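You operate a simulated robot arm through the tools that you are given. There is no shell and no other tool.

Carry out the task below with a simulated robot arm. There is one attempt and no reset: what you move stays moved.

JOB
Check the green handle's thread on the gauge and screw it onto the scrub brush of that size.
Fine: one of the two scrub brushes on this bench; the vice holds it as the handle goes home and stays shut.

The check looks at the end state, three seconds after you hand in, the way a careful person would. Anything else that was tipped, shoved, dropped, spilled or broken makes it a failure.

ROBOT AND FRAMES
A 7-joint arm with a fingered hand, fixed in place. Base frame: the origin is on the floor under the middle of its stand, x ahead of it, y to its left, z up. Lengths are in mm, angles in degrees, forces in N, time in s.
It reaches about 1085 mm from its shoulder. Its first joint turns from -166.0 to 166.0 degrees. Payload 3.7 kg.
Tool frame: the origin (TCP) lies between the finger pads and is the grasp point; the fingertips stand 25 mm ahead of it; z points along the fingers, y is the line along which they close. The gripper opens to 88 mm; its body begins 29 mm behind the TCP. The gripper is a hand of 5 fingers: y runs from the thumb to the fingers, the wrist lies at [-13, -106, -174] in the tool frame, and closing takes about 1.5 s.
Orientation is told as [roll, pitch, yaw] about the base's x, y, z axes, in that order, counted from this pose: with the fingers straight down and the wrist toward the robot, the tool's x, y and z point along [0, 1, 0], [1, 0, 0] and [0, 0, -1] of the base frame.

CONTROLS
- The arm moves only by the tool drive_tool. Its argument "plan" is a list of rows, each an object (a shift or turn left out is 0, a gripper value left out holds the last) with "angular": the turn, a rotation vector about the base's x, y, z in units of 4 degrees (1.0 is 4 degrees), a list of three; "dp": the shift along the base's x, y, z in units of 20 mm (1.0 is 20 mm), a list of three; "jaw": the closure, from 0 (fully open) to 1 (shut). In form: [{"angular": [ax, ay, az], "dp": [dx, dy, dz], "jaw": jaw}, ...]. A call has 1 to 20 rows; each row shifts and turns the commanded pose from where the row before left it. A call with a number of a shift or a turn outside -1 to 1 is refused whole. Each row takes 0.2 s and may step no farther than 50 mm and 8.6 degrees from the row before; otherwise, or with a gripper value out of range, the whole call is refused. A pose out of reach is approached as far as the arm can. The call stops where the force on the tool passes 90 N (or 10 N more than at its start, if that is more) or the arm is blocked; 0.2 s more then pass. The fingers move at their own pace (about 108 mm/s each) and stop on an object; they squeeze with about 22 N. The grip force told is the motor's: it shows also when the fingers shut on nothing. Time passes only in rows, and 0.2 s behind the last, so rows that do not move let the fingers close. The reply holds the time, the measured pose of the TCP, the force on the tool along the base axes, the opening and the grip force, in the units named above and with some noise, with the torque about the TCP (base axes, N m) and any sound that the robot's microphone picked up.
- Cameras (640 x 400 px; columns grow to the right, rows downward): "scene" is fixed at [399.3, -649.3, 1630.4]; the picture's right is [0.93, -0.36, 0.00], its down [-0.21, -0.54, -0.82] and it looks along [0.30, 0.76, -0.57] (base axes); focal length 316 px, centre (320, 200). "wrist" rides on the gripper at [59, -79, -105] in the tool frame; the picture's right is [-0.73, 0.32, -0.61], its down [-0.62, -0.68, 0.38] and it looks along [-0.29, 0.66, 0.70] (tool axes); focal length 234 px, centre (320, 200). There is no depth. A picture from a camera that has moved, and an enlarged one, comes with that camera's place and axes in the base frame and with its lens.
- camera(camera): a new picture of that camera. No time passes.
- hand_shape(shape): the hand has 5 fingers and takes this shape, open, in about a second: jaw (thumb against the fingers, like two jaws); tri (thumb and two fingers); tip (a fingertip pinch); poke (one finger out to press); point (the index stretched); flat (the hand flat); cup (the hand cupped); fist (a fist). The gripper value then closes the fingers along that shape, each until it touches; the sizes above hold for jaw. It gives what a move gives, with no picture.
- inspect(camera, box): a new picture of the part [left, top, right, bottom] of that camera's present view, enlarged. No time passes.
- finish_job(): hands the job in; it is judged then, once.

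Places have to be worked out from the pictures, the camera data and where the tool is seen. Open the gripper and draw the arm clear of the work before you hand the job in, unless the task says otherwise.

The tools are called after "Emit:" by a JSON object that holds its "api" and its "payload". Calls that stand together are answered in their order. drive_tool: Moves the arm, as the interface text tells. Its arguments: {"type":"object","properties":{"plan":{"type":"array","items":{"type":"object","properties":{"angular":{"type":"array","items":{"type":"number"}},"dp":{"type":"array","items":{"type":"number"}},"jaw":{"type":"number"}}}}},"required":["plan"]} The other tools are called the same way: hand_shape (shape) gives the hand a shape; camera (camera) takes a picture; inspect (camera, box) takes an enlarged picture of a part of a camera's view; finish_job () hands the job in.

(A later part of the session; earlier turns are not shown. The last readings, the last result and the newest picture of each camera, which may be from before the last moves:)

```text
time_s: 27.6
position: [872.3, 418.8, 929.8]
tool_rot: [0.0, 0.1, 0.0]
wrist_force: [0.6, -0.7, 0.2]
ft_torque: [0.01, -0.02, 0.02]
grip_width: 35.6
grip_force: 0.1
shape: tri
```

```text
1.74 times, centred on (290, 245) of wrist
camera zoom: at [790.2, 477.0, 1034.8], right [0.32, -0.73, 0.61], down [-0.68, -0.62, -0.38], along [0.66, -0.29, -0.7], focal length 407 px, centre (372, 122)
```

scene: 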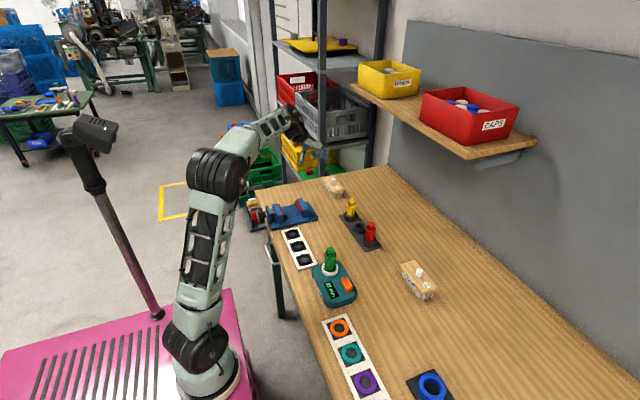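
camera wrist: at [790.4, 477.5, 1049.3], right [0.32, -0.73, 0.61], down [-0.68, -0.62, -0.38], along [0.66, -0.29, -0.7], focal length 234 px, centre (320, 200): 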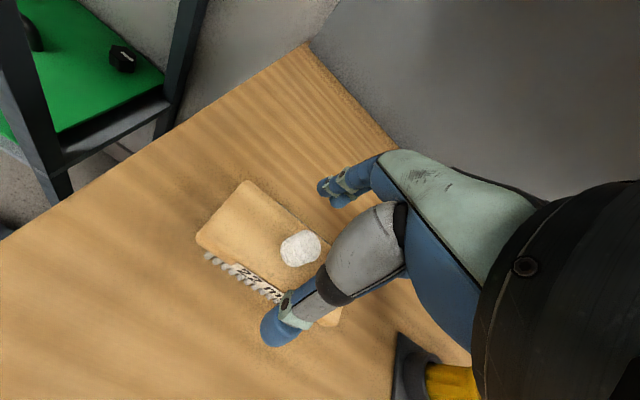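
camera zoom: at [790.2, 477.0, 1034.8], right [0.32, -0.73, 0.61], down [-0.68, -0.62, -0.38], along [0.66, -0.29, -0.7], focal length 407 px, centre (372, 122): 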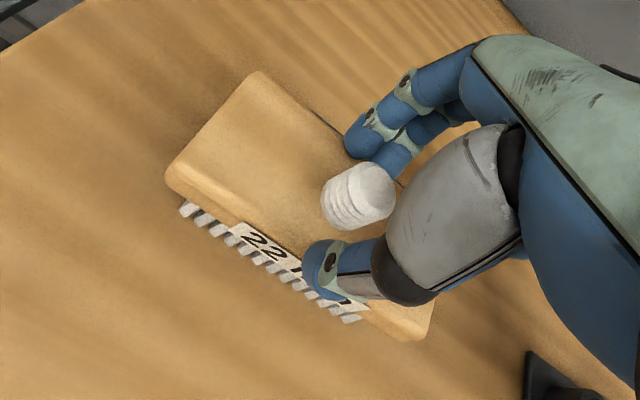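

Both sides are converging evenly on the stud; now I'll close fully.

Emit:
{"api": "drive_tool", "payload": {"plan": [{"jaw": 0.75}, {"jaw": 0.85}, {"jaw": 1.0}, {"jaw": 1.0}, {"jaw": 1.0}]}}

Emit:
{"api": "inspect", "payload": {"camera": "scene", "box": [305, 160, 355, 200]}}

Emit:
{"api": "inspect", "payload": {"camera": "wrist", "box": [180, 130, 400, 360]}}

```text
time_s: 28.8
position: [871.4, 419.4, 929.2]
tool_rot: [-0.1, 0.1, -0.1]
wrist_force: [-0.1, 0.7, 0.6]
ft_torque: [0.02, 0.01, 0.02]
grip_width: 14.2
grip_force: 21.9
shape: tri
```

```text
10.00 times, centred on (330, 180) of scene
camera zoom: at [399.3, -649.3, 1630.4], right [0.93, -0.36, 0.0], down [-0.21, -0.54, -0.82], along [0.3, 0.76, -0.57], focal length 3163 px, centre (220, 400)
```

zoom: 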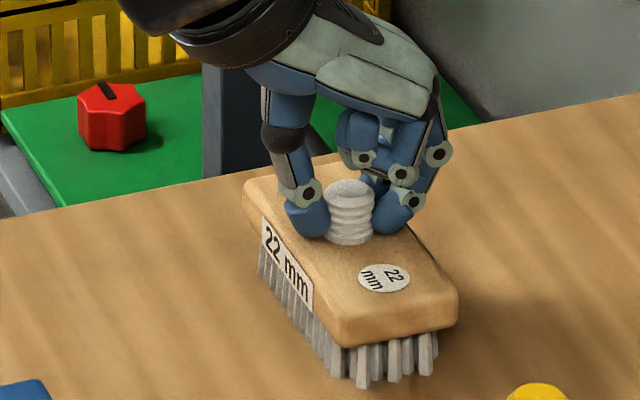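

```text
1.74 times, centred on (290, 245) of wrist
camera zoom: at [790.3, 477.1, 1034.7], right [0.32, -0.73, 0.61], down [-0.68, -0.62, -0.38], along [0.66, -0.29, -0.7], focal length 407 px, centre (372, 122)
```

zoom: 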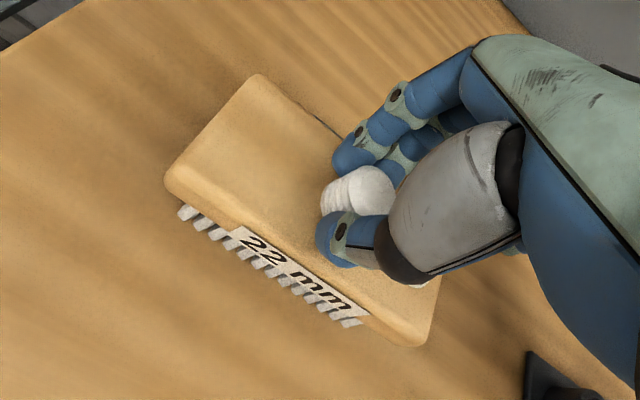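

The stud is gripped at 22 N. I'll lift gently a little and check that the brush comes along level.

Emit:
{"api": "drive_tool", "payload": {"plan": [{"dp": [0, 0, 0.25]}, {"dp": [0, 0, 0.5]}, {"dp": [0, 0, 0.5]}, {"dp": [0, 0, 0.5]}]}}

Emit:
{"api": "inspect", "payload": {"camera": "scene", "box": [300, 150, 370, 210]}}

Emit:
{"api": "camera", "payload": {"camera": "wrist"}}

```text
time_s: 29.8
position: [871.6, 418.9, 965.7]
tool_rot: [0.1, 0.0, 0.1]
wrist_force: [0.1, 0.9, -2.3]
ft_torque: [0.02, 0.02, 0.01]
grip_width: 14.1
grip_force: 22.0
shape: tri
```

```text
6.67 times, centred on (335, 180) of scene
camera zoom: at [399.3, -649.3, 1630.4], right [0.93, -0.36, 0.0], down [-0.21, -0.54, -0.82], along [0.3, 0.76, -0.57], focal length 2109 px, centre (220, 333)
```

zoom: 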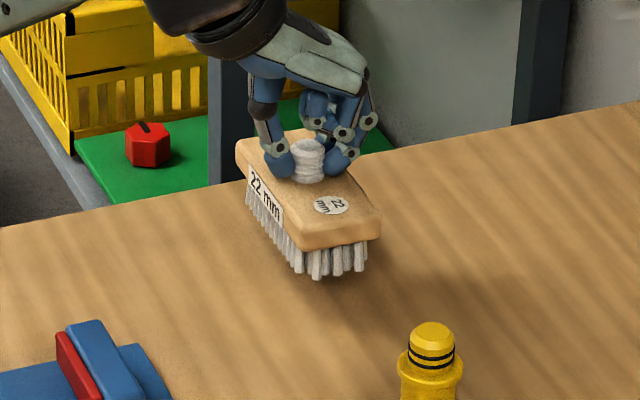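

```text
taken
camera wrist: at [790.3, 476.8, 1070.1], right [0.32, -0.73, 0.61], down [-0.68, -0.62, -0.38], along [0.66, -0.29, -0.7], focal length 234 px, centre (320, 200)
```

wrist: 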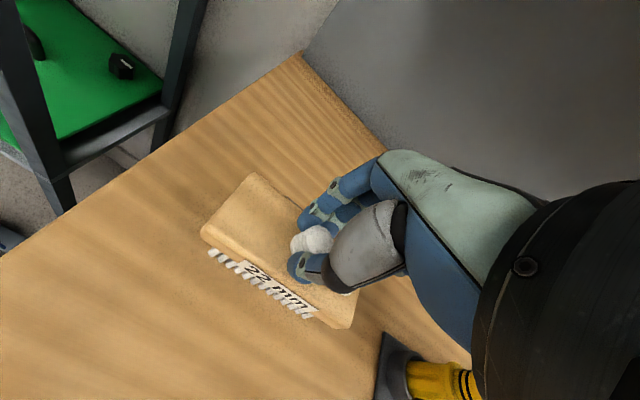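

The brush is lifted, level and stable (about 0.23 kg). I'll carry it high to above the vice gap, TCP (647, 309, ~1010).

Emit:
{"api": "drive_tool", "payload": {"plan": [{"dp": [0, 0, 1]}, {"dp": [0, 0, 1]}, {"dp": [-0.935, -0.458, 0.05]}, {"dp": [-0.935, -0.458, 0.05]}, {"dp": [-0.935, -0.458, 0.05]}, {"dp": [-0.935, -0.458, 0.05]}, {"dp": [-0.935, -0.458, 0]}, {"dp": [-0.935, -0.458, 0]}, {"dp": [-0.935, -0.458, 0]}, {"dp": [-0.935, -0.458, 0]}, {"dp": [-0.935, -0.458, 0]}, {"dp": [-0.935, -0.458, 0]}, {"dp": [-0.935, -0.458, 0]}, {"dp": [-0.935, -0.458, 0]}]}}

Emit:
{"api": "camera", "payload": {"camera": "wrist"}}

Emit:
{"api": "inspect", "payload": {"camera": "scene", "box": [240, 150, 340, 240]}}

```text
time_s: 32.8
position: [646.2, 308.8, 1008.2]
tool_rot: [-0.1, -0.1, 0.0]
wrist_force: [0.0, -0.2, -2.2]
ft_torque: [-0.01, 0.03, 0.03]
grip_width: 14.2
grip_force: 22.2
shape: tri
```

```text
taken
camera wrist: at [565.8, 365.8, 1113.8], right [0.32, -0.73, 0.61], down [-0.68, -0.62, -0.38], along [0.66, -0.29, -0.7], focal length 234 px, centre (320, 200)
```

wrist: 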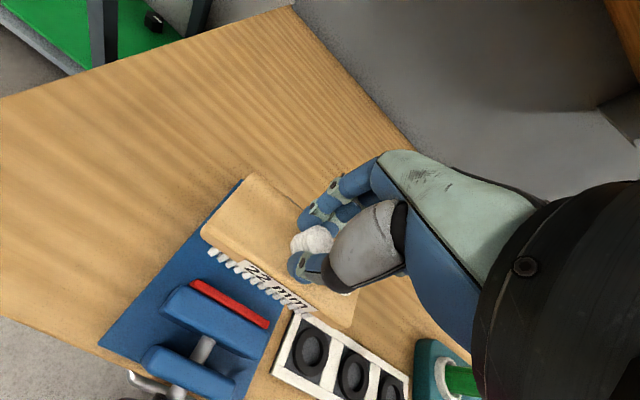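

```text
4.44 times, centred on (290, 195) of scene
camera zoom: at [399.3, -649.3, 1630.4], right [0.93, -0.36, 0.0], down [-0.21, -0.54, -0.82], along [0.3, 0.76, -0.57], focal length 1406 px, centre (453, 222)
```

zoom: 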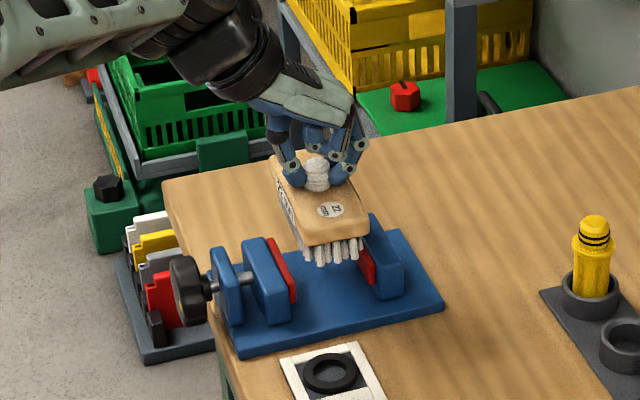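

The brush is over the gap. I'll lower it to just above the jaw tops and check its clearance on each side.

Emit:
{"api": "drive_tool", "payload": {"plan": [{"dp": [0, 0, -0.5]}, {"dp": [0, 0, -0.5]}]}}

Emit:
{"api": "inspect", "payload": {"camera": "wrist", "box": [120, 150, 360, 360]}}

Emit:
{"api": "inspect", "payload": {"camera": "scene", "box": [270, 180, 340, 235]}}

```text
time_s: 33.4
position: [646.2, 308.6, 989.1]
tool_rot: [-0.1, 0.0, 0.0]
wrist_force: [-0.3, -0.3, -2.4]
ft_torque: [0.01, 0.0, -0.02]
grip_width: 14.1
grip_force: 22.3
shape: tri
```

```text
1.90 times, centred on (240, 255) of wrist
camera zoom: at [565.4, 366.1, 1094.1], right [0.32, -0.73, 0.61], down [-0.68, -0.62, -0.38], along [0.66, -0.29, -0.7], focal length 446 px, centre (472, 95)
```

zoom: 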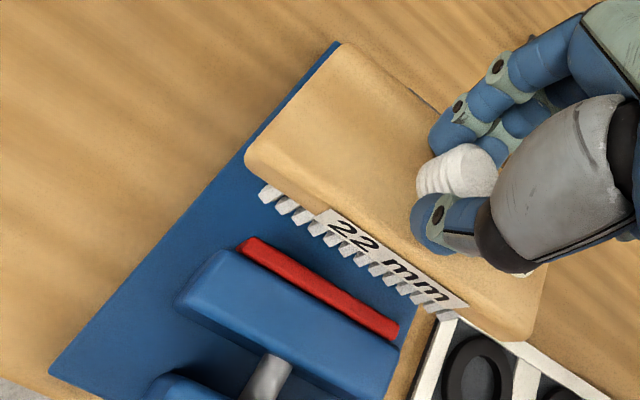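

```text
7.27 times, centred on (305, 208) of scene
camera zoom: at [399.3, -649.3, 1630.4], right [0.93, -0.36, 0.0], down [-0.21, -0.54, -0.82], along [0.3, 0.76, -0.57], focal length 2301 px, centre (429, 146)
```

zoom: 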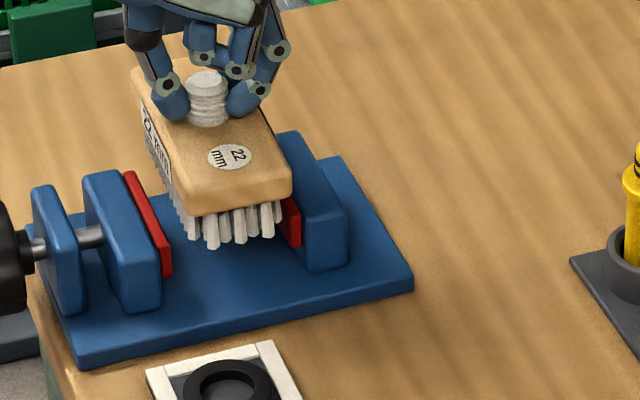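

The brush edges are at x ≈ 620–675 inside the gap of 612–684, square to it and centred in y. I'll lower it between the jaws, slowly for the last part.

Emit:
{"api": "drive_tool", "payload": {"plan": [{"dp": [0.03, 0, -0.5]}, {"dp": [0, 0, -0.5]}, {"dp": [0, 0, -0.5]}, {"dp": [0, 0, -0.4]}, {"dp": [0, 0, -0.2]}]}}

Emit:
{"api": "inspect", "payload": {"camera": "scene", "box": [270, 180, 340, 235]}}

Emit:
{"api": "inspect", "payload": {"camera": "wrist", "box": [120, 150, 360, 360]}}

```text
time_s: 34.6
position: [646.6, 308.9, 947.3]
tool_rot: [0.0, 0.0, -0.1]
wrist_force: [0.5, -0.7, -2.0]
ft_torque: [-0.02, -0.02, 0.0]
grip_width: 14.3
grip_force: 21.5
shape: tri
```

```text
7.27 times, centred on (305, 208) of scene
camera zoom: at [399.3, -649.3, 1630.4], right [0.93, -0.36, 0.0], down [-0.21, -0.54, -0.82], along [0.3, 0.76, -0.57], focal length 2301 px, centre (429, 146)
```

zoom: 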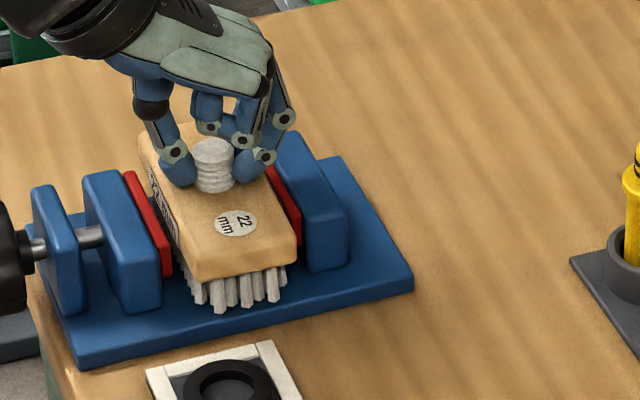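

```text
1.90 times, centred on (240, 255) of wrist
camera zoom: at [566.6, 366.2, 1052.0], right [0.32, -0.73, 0.61], down [-0.68, -0.62, -0.38], along [0.66, -0.29, -0.7], focal length 446 px, centre (472, 95)
```

zoom: 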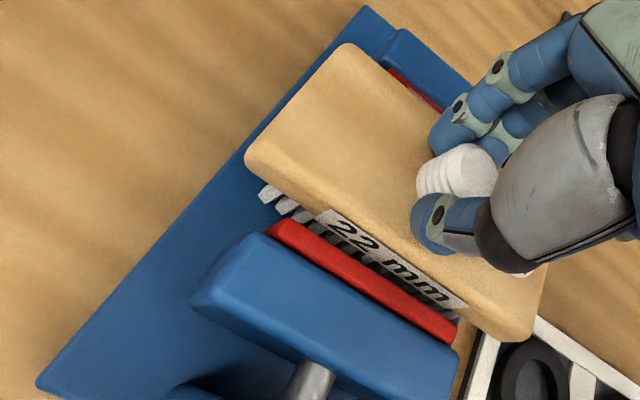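

Clearance on both sides looks good and it is still hanging freely. I'll go down in small steps until it rests on the plate.

Emit:
{"api": "drive_tool", "payload": {"plan": [{"dp": [0, 0, -0.15]}, {"dp": [0, 0, -0.1]}, {"dp": [0, 0, -0.1]}]}}

Emit:
{"api": "inspect", "payload": {"camera": "scene", "box": [270, 180, 340, 235]}}

```text
time_s: 35.4
position: [647.0, 308.1, 940.8]
tool_rot: [0.1, -0.2, 0.0]
wrist_force: [-1.1, -1.1, 6.8]
ft_torque: [0.01, -0.03, 0.0]
grip_width: 14.5
grip_force: 22.0
shape: tri
```

```text
7.27 times, centred on (305, 208) of scene
camera zoom: at [399.3, -649.3, 1630.4], right [0.93, -0.36, 0.0], down [-0.21, -0.54, -0.82], along [0.3, 0.76, -0.57], focal length 2301 px, centre (429, 146)
```

zoom: 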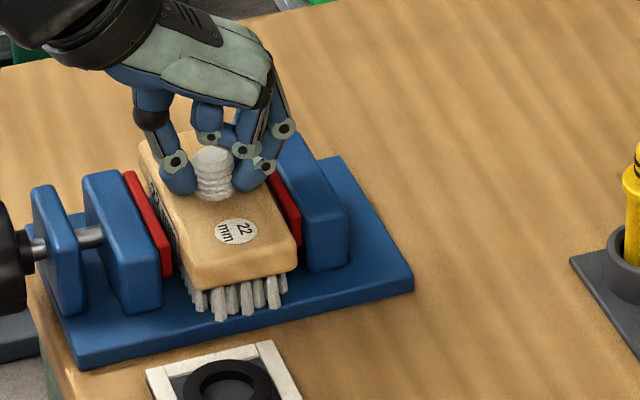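

It's resting on the plate now (about 9 N). I'll ease off a millimetre and open the fingers, then lift straight up.

Emit:
{"api": "drive_tool", "payload": {"plan": [{"dp": [0, 0, 0.05]}, {"jaw": 0.75}, {"jaw": 0.6}, {"jaw": 0.4}, {"jaw": 0.4}, {"jaw": 0.4}]}}

Emit:
{"api": "inspect", "payload": {"camera": "scene", "box": [270, 180, 340, 235]}}

Emit:
{"api": "inspect", "payload": {"camera": "wrist", "box": [120, 150, 360, 360]}}

```text
time_s: 36.8
position: [647.4, 307.8, 941.7]
tool_rot: [0.0, 0.0, 0.1]
wrist_force: [-0.2, 0.4, 0.0]
ft_torque: [0.02, 0.02, 0.01]
grip_width: 52.3
grip_force: 0.1
shape: tri
```

```text
7.27 times, centred on (305, 208) of scene
camera zoom: at [399.3, -649.3, 1630.4], right [0.93, -0.36, 0.0], down [-0.21, -0.54, -0.82], along [0.3, 0.76, -0.57], focal length 2301 px, centre (429, 146)
```

zoom: 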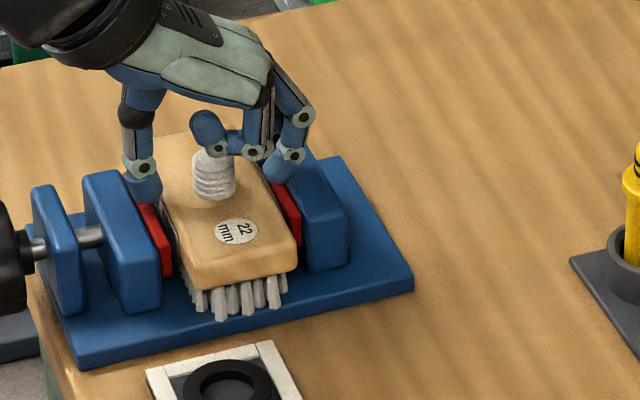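

```text
1.90 times, centred on (240, 255) of wrist
camera zoom: at [566.4, 366.4, 1045.9], right [0.32, -0.73, 0.61], down [-0.68, -0.62, -0.38], along [0.66, -0.29, -0.7], focal length 446 px, centre (472, 95)
```

zoom: 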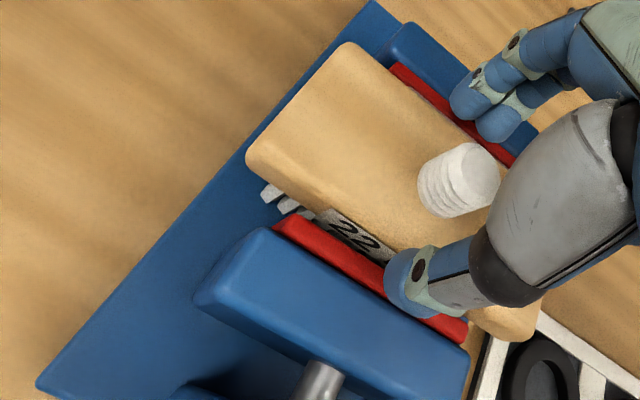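

The brush stands in the gap on its own. I'll lift the hand straight up, then back off to view the vice knob.

Emit:
{"api": "drive_tool", "payload": {"plan": [{"dp": [0, 0, 0.5], "jaw": 0.2}, {"dp": [0, 0, 1]}, {"dp": [0, 0, 1]}, {"dp": [0, 0, 1]}, {"dp": [0, 0, 1]}, {"dp": [-0.9, -0.3, 0.2]}, {"dp": [-0.9, -0.3, 0.2]}, {"dp": [-0.9, -0.3, 0]}, {"dp": [-0.9, -0.3, 0]}, {"dp": [-0.9, -0.3, 0]}, {"dp": [-0.9, -0.3, 0]}, {"dp": [-0.9, -0.3, 0]}, {"dp": [-0.9, -0.3, 0]}]}}

Emit:
{"api": "camera", "payload": {"camera": "wrist"}}

Emit:
{"api": "inspect", "payload": {"camera": "wrist", "box": [130, 120, 310, 280]}}

Emit:
{"api": "inspect", "payload": {"camera": "scene", "box": [255, 185, 335, 245]}}

```text
time_s: 39.6
position: [503.0, 259.6, 1038.3]
tool_rot: [0.0, -0.1, 0.0]
wrist_force: [0.1, 0.4, 0.3]
ft_torque: [0.04, 0.04, 0.01]
grip_width: 70.3
grip_force: 0.0
shape: tri
```

```text
taken
camera wrist: at [422.2, 318.2, 1143.5], right [0.32, -0.73, 0.61], down [-0.68, -0.62, -0.38], along [0.66, -0.29, -0.7], focal length 234 px, centre (320, 200)
```

wrist: 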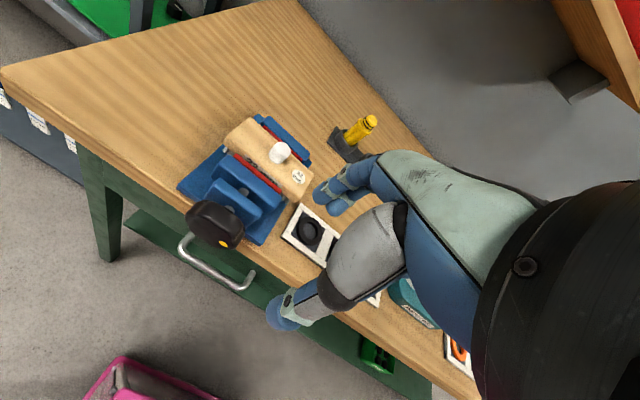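

```text
2.50 times, centred on (220, 200) of wrist
camera zoom: at [422.2, 318.2, 1143.5], right [0.32, -0.73, 0.61], down [-0.68, -0.62, -0.38], along [0.66, -0.29, -0.7], focal length 585 px, centre (570, 200)
```

zoom: 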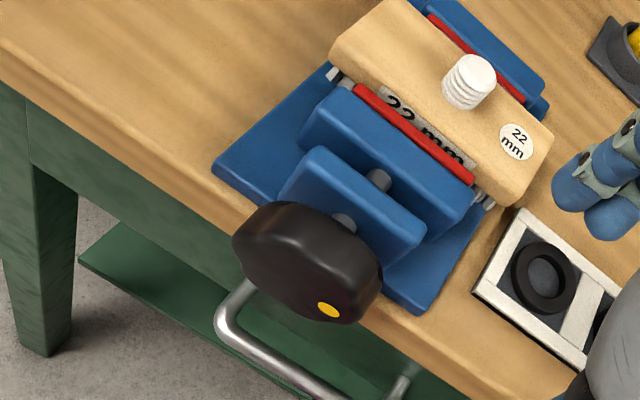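

```text
6.67 times, centred on (295, 215) of scene
camera zoom: at [399.3, -649.3, 1630.4], right [0.93, -0.36, 0.0], down [-0.21, -0.54, -0.82], along [0.3, 0.76, -0.57], focal length 2109 px, centre (487, 100)
```

zoom: 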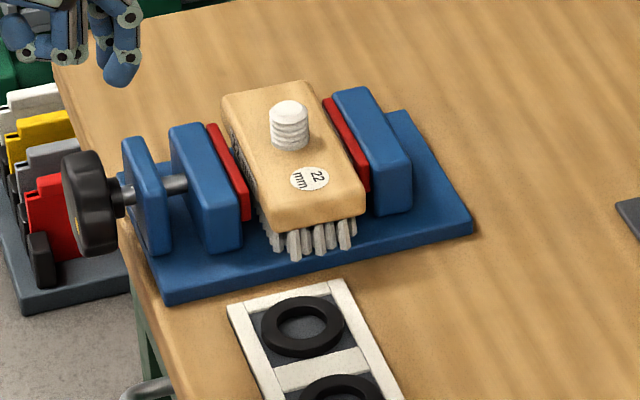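

The brush sits well between the jaws. Next is the knob: its axis is along x at y ≈ 309, z ≈ 889, its front face is at x ≈ 517 and its radius is about 30 mm. I'll reorient the hand so the fingers point forward (+x) with the thumb toward -y, well above everything.

Emit:
{"api": "drive_tool", "payload": {"plan": [{"angular": [-1, -1, 1], "jaw": 0}, {"angular": [-1, -1, 1]}, {"angular": [-1, -1, 1]}, {"angular": [-1, -1, 1]}, {"angular": [-1, -1, 1]}, {"angular": [-1, -1, 1]}]}}

Emit:
{"api": "camera", "payload": {"camera": "scene"}}

```text
time_s: 41.0
position: [503.8, 261.2, 1039.3]
tool_rot: [-29.4, -17.4, 29.5]
wrist_force: [-1.3, 0.3, -0.6]
ft_torque: [-0.01, 0.03, -0.03]
grip_width: 87.8
grip_force: 0.0
shape: tri
```

```text
taken
```

scene: 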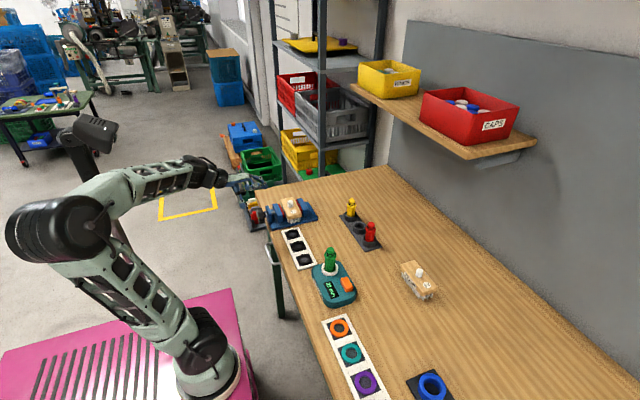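

The arm follows well. I'll complete the reorientation.

Emit:
{"api": "drive_tool", "payload": {"plan": [{"angular": [-1, -1, 1]}, {"angular": [-1, -1, 1]}, {"angular": [-1, -1, 1]}, {"angular": [-1, -1, 1]}, {"angular": [-1, -1, 1]}, {"angular": [-1, -1, 1]}, {"angular": [-1, -1, 1]}, {"angular": [-1, -1, 1]}, {"angular": [-1, -1, 1]}, {"angular": [-1, -1, 1]}, {"angular": [-1, -1, 1]}, {"angular": [-0.32, -0.32, 0.32]}]}}

Emit:
{"api": "camera", "payload": {"camera": "scene"}}

Emit:
{"api": "camera", "payload": {"camera": "wrist"}}

```text
time_s: 43.6
position: [505.3, 264.5, 1043.9]
tool_rot: [-90.1, 0.1, 90.0]
wrist_force: [-0.1, -1.4, -0.2]
ft_torque: [-0.03, 0.03, -0.02]
grip_width: 87.7
grip_force: 0.0
shape: tri
out of reach, approached as far as the arm can: row 12
```

```text
taken
```

scene: 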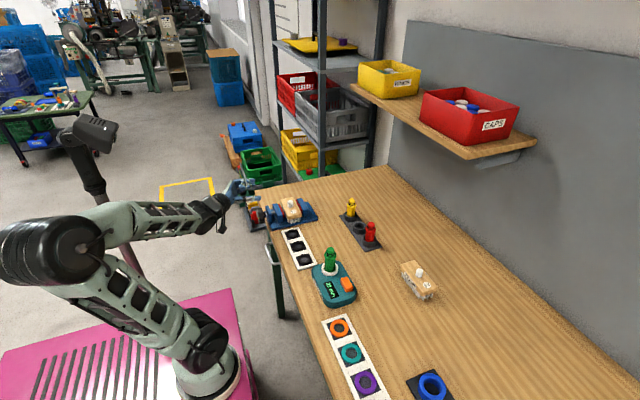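

```text
taken
camera wrist: at [397.5, 184.3, 984.5], right [-0.61, 0.32, 0.73], down [0.38, -0.68, 0.62], along [0.7, 0.66, 0.29], focal length 234 px, centre (320, 200)
```

wrist: 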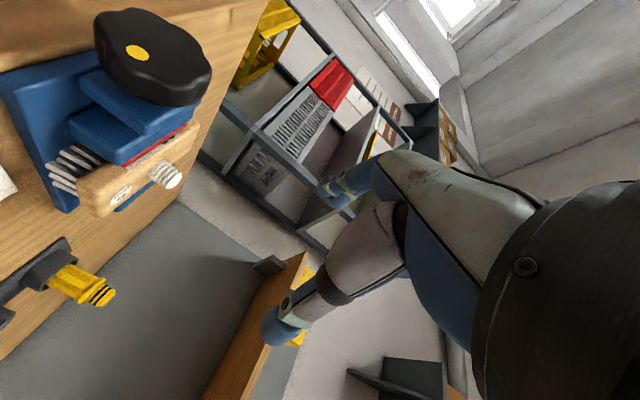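

The hand points forward with a small shortfall of a few mm (near a joint limit here). The wrist camera now sees the knob; I'll zoom in on it.

Emit:
{"api": "inspect", "payload": {"camera": "wrist", "box": [0, 0, 240, 160]}}

Emit:
{"api": "inspect", "payload": {"camera": "scene", "box": [200, 150, 330, 250]}}

```text
2.50 times, centred on (120, 80) of wrist
camera zoom: at [397.5, 184.3, 984.5], right [-0.61, 0.32, 0.73], down [0.38, -0.68, 0.62], along [0.7, 0.66, 0.29], focal length 585 px, centre (820, 500)
```

zoom: 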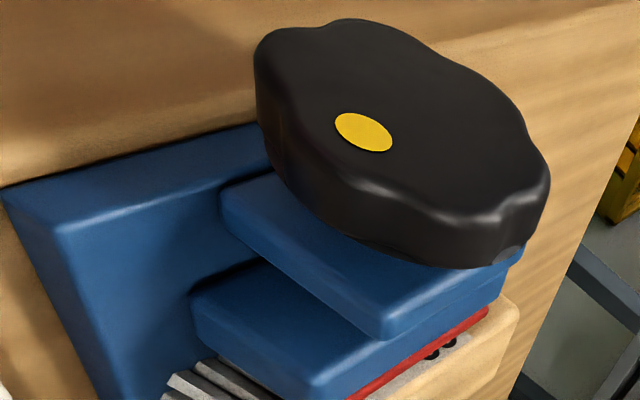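

```text
4.00 times, centred on (265, 200) of scene
camera zoom: at [399.3, -649.3, 1630.4], right [0.93, -0.36, 0.0], down [-0.21, -0.54, -0.82], along [0.3, 0.76, -0.57], focal length 1265 px, centre (540, 200)
```

zoom: 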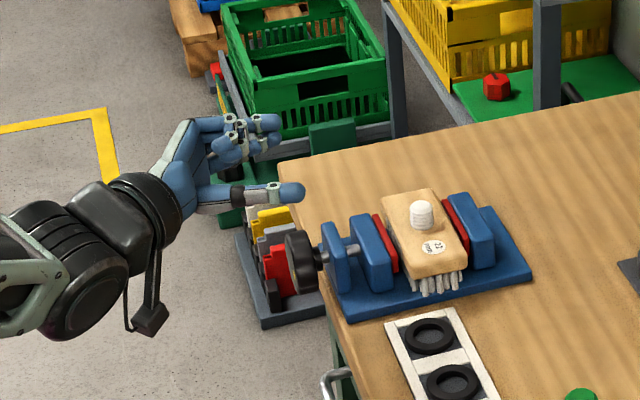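

The knob's axis comes out at about y ≈ 307, z ≈ 897, with the front face at x ≈ 517 and the dot near (292, 899). I'll back off in x, line up with the axis, then descend in front of the knob.

Emit:
{"api": "drive_tool", "payload": {"plan": [{"dp": [-0.8, 0.7, 0]}, {"dp": [-0.8, 0.7, 0]}, {"dp": [-0.4, 0.7, -0.5]}, {"dp": [0, 0.1, -1]}, {"dp": [0, 0, -1]}, {"dp": [0, 0, -1]}]}}

Emit:
{"api": "camera", "payload": {"camera": "wrist"}}

Emit:
{"api": "inspect", "payload": {"camera": "scene", "box": [200, 150, 330, 250]}}

```text
time_s: 45.0
position: [465.9, 321.7, 982.0]
tool_rot: [-90.1, 0.0, 89.8]
wrist_force: [-0.7, -0.2, 0.7]
ft_torque: [-0.02, 0.01, -0.07]
grip_width: 87.6
grip_force: 0.1
shape: tri
out of reach, approached as far as the arm can: row 5, 6
```

```text
taken
camera wrist: at [358.5, 241.6, 922.6], right [-0.61, 0.32, 0.73], down [0.38, -0.68, 0.62], along [0.7, 0.66, 0.29], focal length 234 px, centre (320, 200)
```

wrist: 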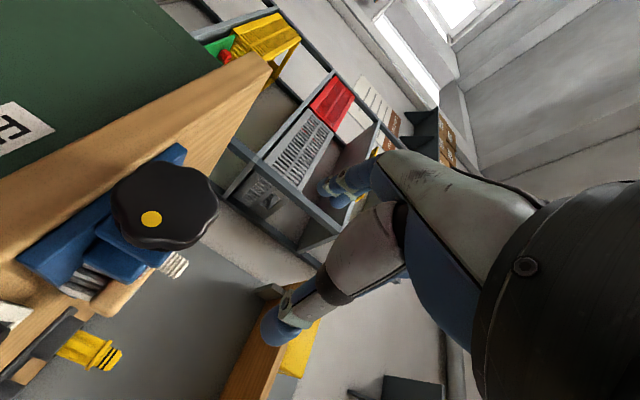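

```text
4.00 times, centred on (265, 200) of scene
camera zoom: at [399.3, -649.3, 1630.4], right [0.93, -0.36, 0.0], down [-0.21, -0.54, -0.82], along [0.3, 0.76, -0.57], focal length 1265 px, centre (540, 200)
```

zoom: 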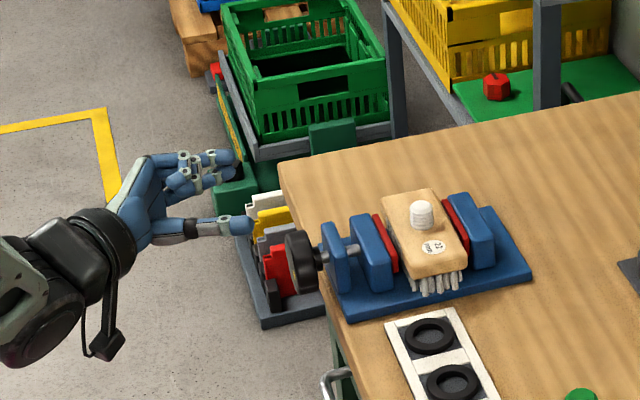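

Here the forward pose with the wrist toward -y is at the arm's limit (too close to the base). I'll test rolling the hand so the wrist goes up and the thumb on top, which should bring it back into reach.

Emit:
{"api": "drive_tool", "payload": {"plan": [{"dp": [0, 0, 1]}, {"angular": [-1, 0, 0], "dp": [0, 0, 0.5]}, {"angular": [-1, 0, 0]}, {"angular": [-1, 0, 0]}, {"angular": [-1, 0, 0]}, {"angular": [-1, 0, 0]}, {"angular": [-1, 0, 0]}, {"angular": [-1, 0, 0]}, {"angular": [-1, 0, 0]}, {"angular": [-1, 0, 0]}, {"angular": [-1, 0, 0]}, {"angular": [-1, 0, 0]}]}}

Emit:
{"api": "camera", "payload": {"camera": "scene"}}

```text
time_s: 47.6
position: [466.1, 322.1, 1012.5]
tool_rot: [-90.0, 44.1, 90.0]
wrist_force: [0.3, 0.9, -0.2]
ft_torque: [0.01, 0.04, -0.01]
grip_width: 87.8
grip_force: 0.1
shape: tri
```

```text
taken
```

scene: 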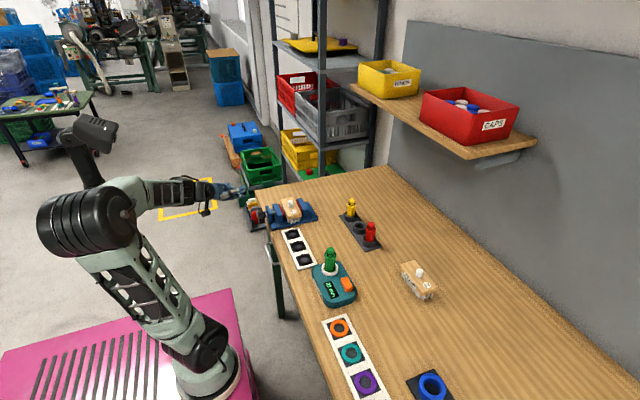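

That orientation is reachable. I'll descend in front of the knob, TCP toward (465, 307, 897).

Emit:
{"api": "drive_tool", "payload": {"plan": [{"dp": [0, -0.125, -0.96]}, {"dp": [0, -0.125, -0.96]}, {"dp": [0, -0.125, -0.96]}, {"dp": [0, -0.125, -0.96]}, {"dp": [0, -0.125, -0.96]}, {"dp": [0, -0.125, -0.96]}]}}

Emit:
{"api": "camera", "payload": {"camera": "scene"}}

Emit:
{"api": "camera", "payload": {"camera": "wrist"}}

```text
time_s: 49.0
position: [464.4, 306.3, 894.8]
tool_rot: [-90.0, 44.1, 90.0]
wrist_force: [0.1, 0.1, -0.8]
ft_torque: [-0.01, 0.0, 0.04]
grip_width: 88.0
grip_force: 0.1
shape: tri
```

```text
taken
```

scene: 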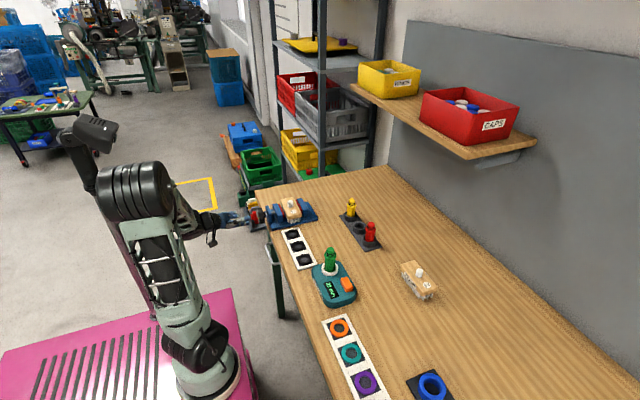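

```text
taken
camera wrist: at [357.9, 207.7, 908.3], right [-0.61, 0.74, 0.3], down [0.38, -0.06, 0.92], along [0.7, 0.67, -0.25], focal length 234 px, centre (320, 200)
```

wrist: 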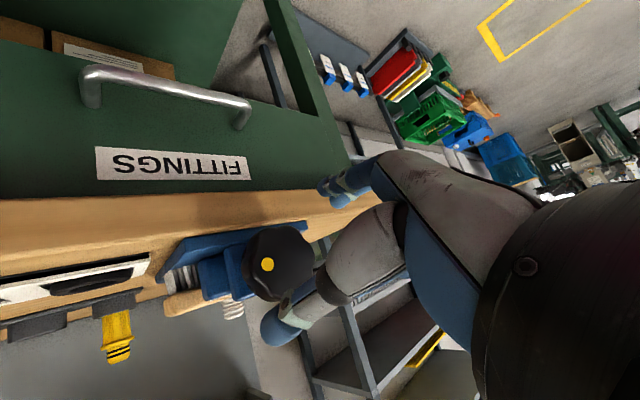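

It arrived in front of the knob without trouble. I'll zoom in on the knob to refine its centre.

Emit:
{"api": "inspect", "payload": {"camera": "wrist", "box": [200, 180, 380, 350]}}

Emit:
{"api": "inspect", "payload": {"camera": "scene", "box": [200, 180, 330, 250]}}

```text
2.35 times, centred on (290, 265) of wrist
camera zoom: at [357.9, 207.7, 908.3], right [-0.61, 0.74, 0.3], down [0.38, -0.06, 0.92], along [0.7, 0.67, -0.25], focal length 551 px, centre (391, 47)
```

zoom: 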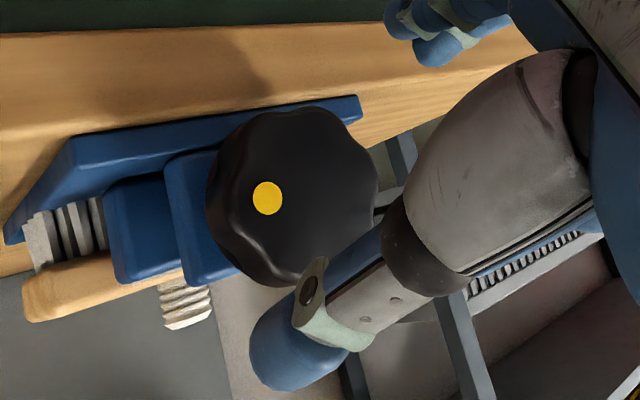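

```text
4.92 times, centred on (265, 215) of scene
camera zoom: at [399.3, -649.3, 1630.4], right [0.93, -0.36, 0.0], down [-0.21, -0.54, -0.82], along [0.3, 0.76, -0.57], focal length 1557 px, centre (591, 126)
```

zoom: 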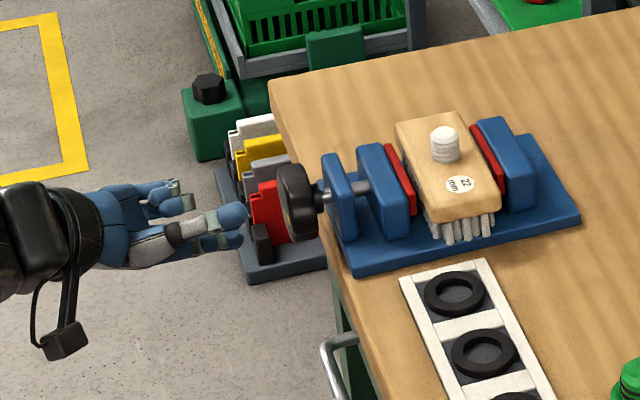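

The knob axis is confirmed at about (y 306.5, z 897). Before gripping, I'll test how far the hand can roll about that axis in this position, with the tips still short of the knob.

Emit:
{"api": "drive_tool", "payload": {"plan": [{"dp": [0.4, 0, 0.1], "angular": [1, 0, 0]}, {"dp": [0.4, 0, 0], "angular": [1, 0, 0]}, {"angular": [1, 0, 0]}, {"angular": [1, 0, 0]}, {"angular": [1, 0, 0]}, {"angular": [1, 0, 0]}, {"angular": [1, 0, 0]}, {"angular": [1, 0, 0]}, {"angular": [1, 0, 0]}, {"angular": [1, 0, 0]}, {"angular": [1, 0, 0]}]}}

```text
time_s: 51.4
position: [488.8, 347.9, 916.2]
tool_rot: [-89.9, 0.0, 90.0]
wrist_force: [0.4, -0.3, -0.3]
ft_torque: [0.01, 0.0, 0.02]
grip_width: 87.4
grip_force: 0.2
shape: tri
out of reach, approached as far as the arm can: row 3, 4, 5, 6, 7, 8, 9, 10, 11
```

Rolling that way is blocked beyond about 36° off. I'll return and test the other direction (thumb up and past), keeping clear of the knob.

Emit:
{"api": "drive_tool", "payload": {"plan": [{"dp": [-0.8, -0.2, 0], "angular": [-1, 0, 0]}, {"dp": [-0.1, -0.4, 0], "angular": [-1, 0, 0]}, {"dp": [0, -0.4, -0.15], "angular": [-1, 0, 0]}, {"dp": [0, -0.3, -0.2], "angular": [-1, 0, 0]}, {"dp": [0, -0.3, -0.2], "angular": [-1, 0, 0]}, {"dp": [0, -0.2, -0.2], "angular": [-1, 0, 0]}, {"dp": [0, -0.15, -0.2], "angular": [-1, 0, 0]}, {"dp": [0, -0.1, 0], "angular": [-1, 0, 0]}, {"angular": [-1, 0, 0]}, {"angular": [-1, 0, 0]}, {"angular": [-1, 0, 0]}, {"angular": [-1, 0, 0]}, {"angular": [-1, 0, 0]}, {"angular": [-1, 0, 0]}, {"angular": [-1, 0, 0]}, {"angular": [-1, 0, 0]}, {"angular": [-1, 0, 0]}, {"angular": [-1, 0, 0]}]}}

Emit:
{"api": "camera", "payload": {"camera": "scene"}}

```text
time_s: 55.2
position: [472.3, 318.7, 902.0]
tool_rot: [-90.0, 71.9, 89.9]
wrist_force: [-0.6, -0.1, 0.1]
ft_torque: [-0.01, -0.01, 0.01]
grip_width: 87.6
grip_force: 0.0
shape: tri
out of reach, approached as far as the arm can: row 2, 3, 5
```

```text
taken
```

scene: 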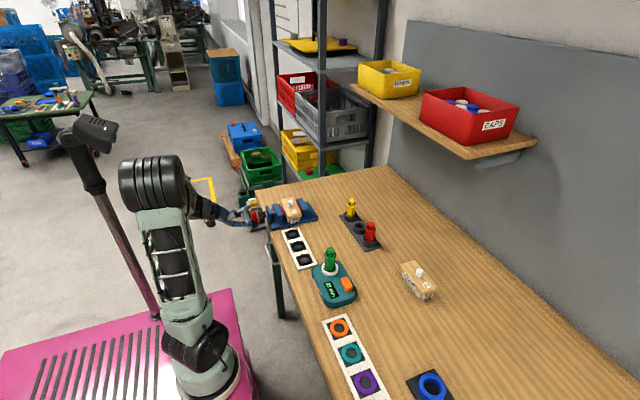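

Emit:
{"api": "drive_tool", "payload": {"plan": [{"dp": [0, -0.3, -0.1], "angular": [-1, 0, 0]}, {"dp": [0, -0.3, -0.15], "angular": [-1, 0, 0]}, {"angular": [-1, 0, 0]}, {"angular": [-1, 0, 0]}, {"angular": [-1, 0, 0]}, {"angular": [-1, 0, 0]}, {"angular": [-1, 0, 0]}, {"angular": [-1, 0, 0]}, {"angular": [-1, 0, 0]}, {"angular": [-1, 0, 0]}, {"angular": [-1, 0, 0]}, {"angular": [-1, 0, 0]}, {"angular": [-1, 0, 0]}, {"angular": [-1, 0, 0]}]}}

Emit:
{"api": "camera", "payload": {"camera": "scene"}}

Emit:
{"api": "camera", "payload": {"camera": "wrist"}}

```text
time_s: 58.2
position: [471.8, 308.2, 897.2]
tool_rot: [90.0, 51.9, -90.0]
wrist_force: [0.1, 0.0, -0.1]
ft_torque: [0.03, 0.02, 0.0]
grip_width: 87.7
grip_force: 0.1
shape: tri
```

```text
taken
```

scene: 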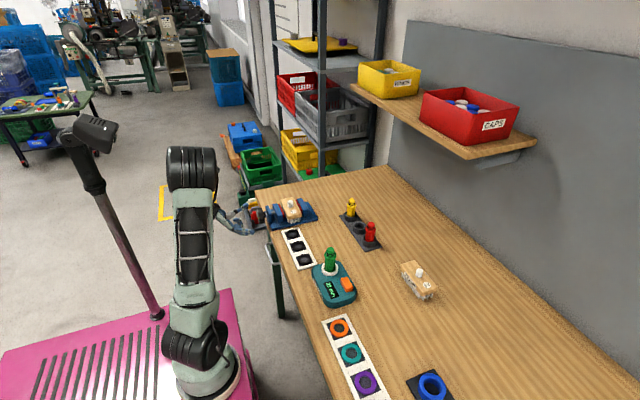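

```text
taken
camera wrist: at [365.4, 309.2, 996.0], right [-0.61, 0.37, -0.7], down [0.38, 0.91, 0.15], along [0.7, -0.18, -0.7], focal length 234 px, centre (320, 200)
```

wrist: 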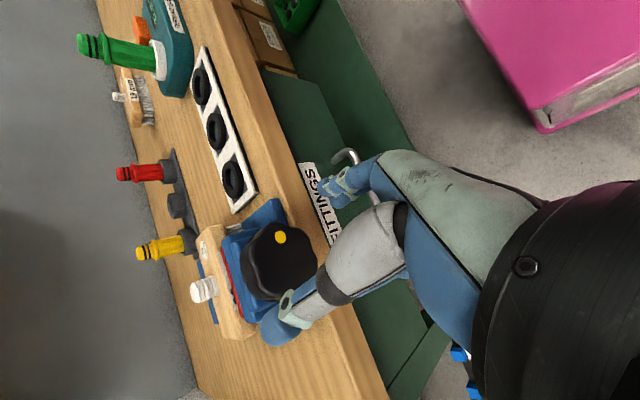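

This direction stays reachable (now about 84° further than before). I'll see how much further it goes.

Emit:
{"api": "drive_tool", "payload": {"plan": [{"angular": [-1, 0, 0]}, {"angular": [-1, 0, 0]}, {"angular": [-1, 0, 0]}, {"angular": [-1, 0, 0]}, {"angular": [-1, 0, 0]}, {"angular": [-1, 0, 0]}, {"angular": [-1, 0, 0]}, {"angular": [-1, 0, 0]}, {"angular": [-1, 0, 0]}, {"angular": [-1, 0, 0]}, {"angular": [-1, 0, 0]}]}}

```text
time_s: 60.6
position: [471.6, 306.4, 899.3]
tool_rot: [90.0, 8.0, -90.0]
wrist_force: [-1.2, 0.6, 0.0]
ft_torque: [-0.02, 0.0, 0.01]
grip_width: 87.8
grip_force: 0.1
shape: tri
```

I now have roughly 130° of roll available. I'll advance so the open fingers straddle the knob rim, with the tips short of the table edge.

Emit:
{"api": "drive_tool", "payload": {"plan": [{"dp": [0.5, 0, -0.1]}, {"dp": [0.5, 0, 0]}, {"dp": [0.5, 0, 0]}, {"dp": [0.4, 0, 0]}]}}

Emit:
{"api": "camera", "payload": {"camera": "wrist"}}

Emit:
{"api": "inspect", "payload": {"camera": "scene", "box": [220, 180, 320, 250]}}

```text
time_s: 61.6
position: [510.3, 307.5, 896.4]
tool_rot: [90.0, 8.0, -90.0]
wrist_force: [-1.3, 0.2, 0.3]
ft_torque: [0.03, -0.01, 0.0]
grip_width: 87.7
grip_force: 0.0
shape: tri
```

```text
taken
camera wrist: at [403.3, 377.0, 965.3], right [-0.61, -0.22, -0.76], down [0.38, 0.76, -0.52], along [0.7, -0.61, -0.38], focal length 234 px, centre (320, 200)
```

wrist: 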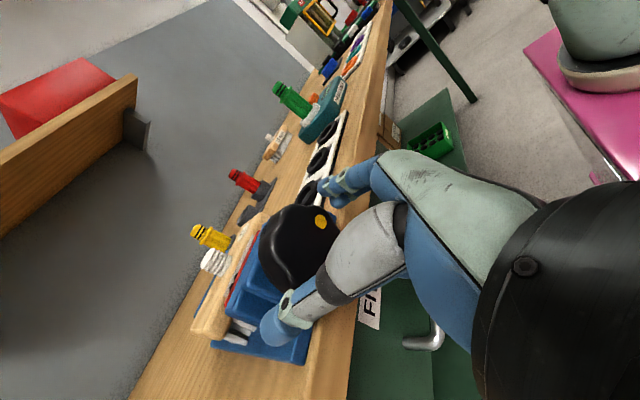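

```text
5.71 times, centred on (270, 215) of scene
camera zoom: at [399.3, -649.3, 1630.4], right [0.93, -0.36, 0.0], down [-0.21, -0.54, -0.82], along [0.3, 0.76, -0.57], focal length 1808 px, centre (606, 114)
```

zoom: 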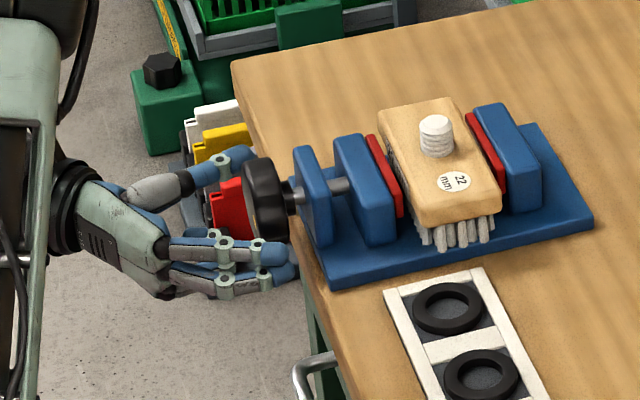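

Thumb and fingers straddle the knob with no contact. I'll close on it.

Emit:
{"api": "drive_tool", "payload": {"plan": [{"jaw": 0.3}, {"jaw": 0.5}, {"jaw": 0.8}, {"jaw": 1.0}, {"jaw": 1.0}, {"jaw": 1.0}, {"jaw": 1.0}]}}

Emit:
{"api": "camera", "payload": {"camera": "wrist"}}

Emit:
{"api": "inspect", "payload": {"camera": "scene", "box": [220, 180, 320, 250]}}

```text
time_s: 63.2
position: [510.6, 308.2, 896.9]
tool_rot: [90.0, 8.1, -90.0]
wrist_force: [1.2, 2.2, 2.4]
ft_torque: [0.02, -0.05, 0.04]
grip_width: 49.8
grip_force: 22.2
shape: tri
```

```text
taken
camera wrist: at [403.2, 377.0, 965.2], right [-0.61, -0.22, -0.76], down [0.38, 0.76, -0.52], along [0.7, -0.61, -0.38], focal length 234 px, centre (320, 200)
```

wrist: 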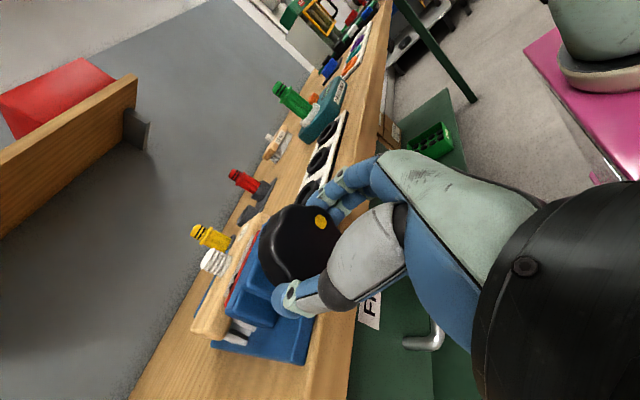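

```text
5.71 times, centred on (270, 215) of scene
camera zoom: at [399.3, -649.3, 1630.4], right [0.93, -0.36, 0.0], down [-0.21, -0.54, -0.82], along [0.3, 0.76, -0.57], focal length 1808 px, centre (606, 114)
```

zoom: 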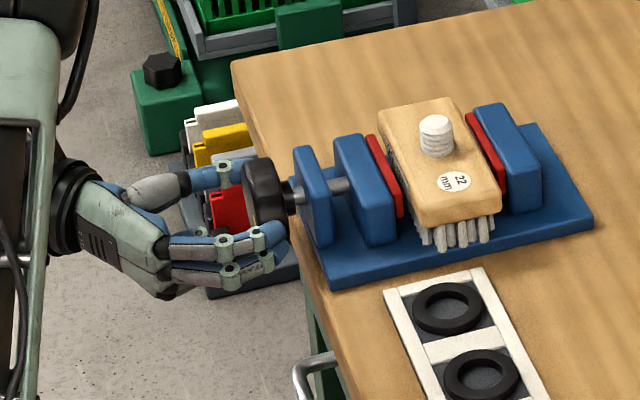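

The knob is gripped evenly (forces near 2 N). I'll turn it 20° clockwise as seen from the front and see which way the jaw moves.

Emit:
{"api": "drive_tool", "payload": {"plan": [{"angular": [1, 0, 0]}, {"angular": [1, 0, 0]}, {"angular": [1, 0, 0]}, {"angular": [1, 0, 0]}, {"angular": [1, 0, 0]}]}}

Emit:
{"api": "inspect", "payload": {"camera": "scene", "box": [220, 180, 320, 250]}}

Emit:
{"api": "camera", "payload": {"camera": "wrist"}}

```text
time_s: 64.4
position: [510.3, 308.2, 897.5]
tool_rot: [90.0, 28.0, -89.9]
wrist_force: [-1.1, 4.9, 4.0]
ft_torque: [-0.04, -0.09, 0.12]
grip_width: 49.6
grip_force: 22.0
shape: tri
```

```text
5.71 times, centred on (270, 215) of scene
camera zoom: at [399.3, -649.3, 1630.4], right [0.93, -0.36, 0.0], down [-0.21, -0.54, -0.82], along [0.3, 0.76, -0.57], focal length 1808 px, centre (606, 114)
```

zoom: 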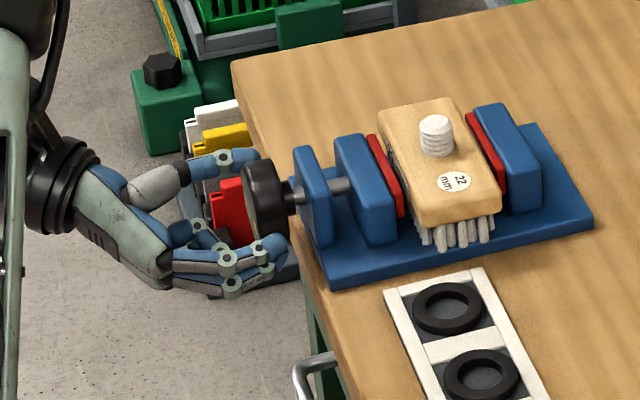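

```text
taken
camera wrist: at [403.5, 348.8, 984.9], right [-0.61, 0.06, -0.79], down [0.38, 0.89, -0.23], along [0.7, -0.44, -0.56], focal length 234 px, centre (320, 200)
```

wrist: 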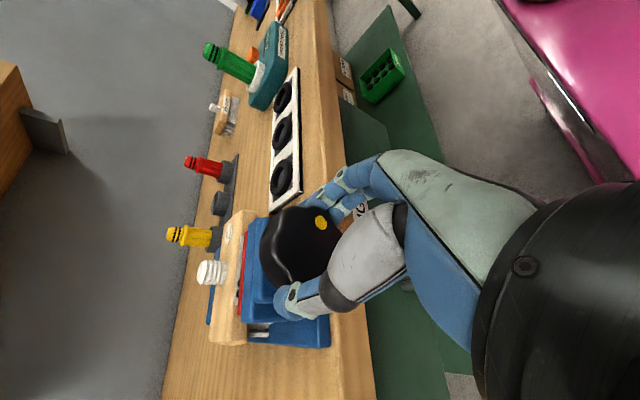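

The knob turns with the hand (the dot keeps its place relative to the fingers). I'll continue the stroke by 80°.

Emit:
{"api": "drive_tool", "payload": {"plan": [{"angular": [1, 0, 0]}, {"angular": [1, 0, 0]}, {"angular": [1, 0, 0]}, {"angular": [1, 0, 0]}, {"angular": [1, 0, 0]}, {"angular": [1, 0, 0]}, {"angular": [1, 0, 0]}, {"angular": [1, 0, 0]}, {"angular": [1, 0, 0]}, {"angular": [1, 0, 0]}, {"angular": [1, 0, 0]}, {"angular": [1, 0, 0]}, {"angular": [1, 0, 0]}, {"angular": [1, 0, 0]}, {"angular": [1, 0, 0]}, {"angular": [1, 0, 0]}, {"angular": [1, 0, 0]}, {"angular": [1, 0, 0]}, {"angular": [1, 0, 0]}, {"angular": [1, 0, 0]}]}}

Emit:
{"api": "inspect", "payload": {"camera": "scene", "box": [220, 180, 320, 250]}}

Emit:
{"api": "camera", "payload": {"camera": "wrist"}}

```text
time_s: 68.6
position: [509.8, 308.7, 896.6]
tool_rot: [-89.9, 71.9, 90.1]
wrist_force: [0.9, 5.4, -2.4]
ft_torque: [-0.05, 0.14, 0.1]
grip_width: 50.2
grip_force: 22.7
shape: tri
```

```text
5.71 times, centred on (270, 215) of scene
camera zoom: at [399.3, -649.3, 1630.4], right [0.93, -0.36, 0.0], down [-0.21, -0.54, -0.82], along [0.3, 0.76, -0.57], focal length 1808 px, centre (606, 114)
```

zoom: 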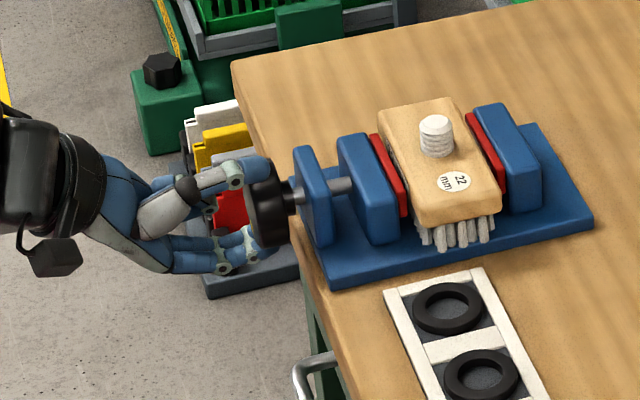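

```text
taken
camera wrist: at [403.5, 226.7, 952.7], right [-0.61, 0.79, -0.08], down [0.38, 0.38, 0.84], along [0.7, 0.48, -0.53], focal length 234 px, centre (320, 200)
```

wrist: 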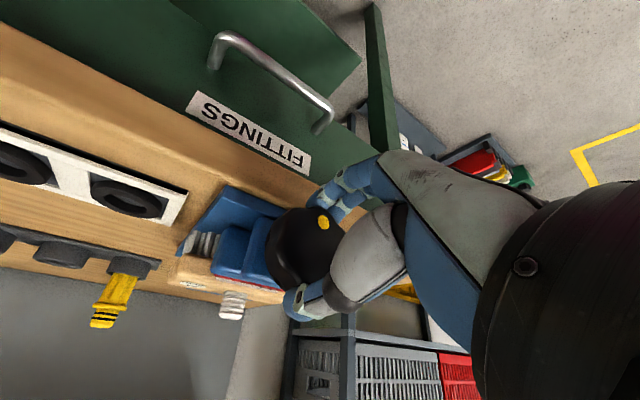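

The jaw advances, about 2.8 mm for 100°. I'll finish the stroke with 28° more.

Emit:
{"api": "drive_tool", "payload": {"plan": [{"angular": [1, 0, 0]}, {"angular": [1, 0, 0]}, {"angular": [1, 0, 0]}, {"angular": [1, 0, 0]}, {"angular": [1, 0, 0]}, {"angular": [1, 0, 0]}, {"angular": [1, 0, 0]}]}}

```text
time_s: 70.2
position: [510.4, 307.4, 896.9]
tool_rot: [-90.0, 43.9, 90.0]
wrist_force: [-0.2, 8.4, -2.1]
ft_torque: [-0.1, 0.1, 0.19]
grip_width: 50.3
grip_force: 21.9
shape: tri
```

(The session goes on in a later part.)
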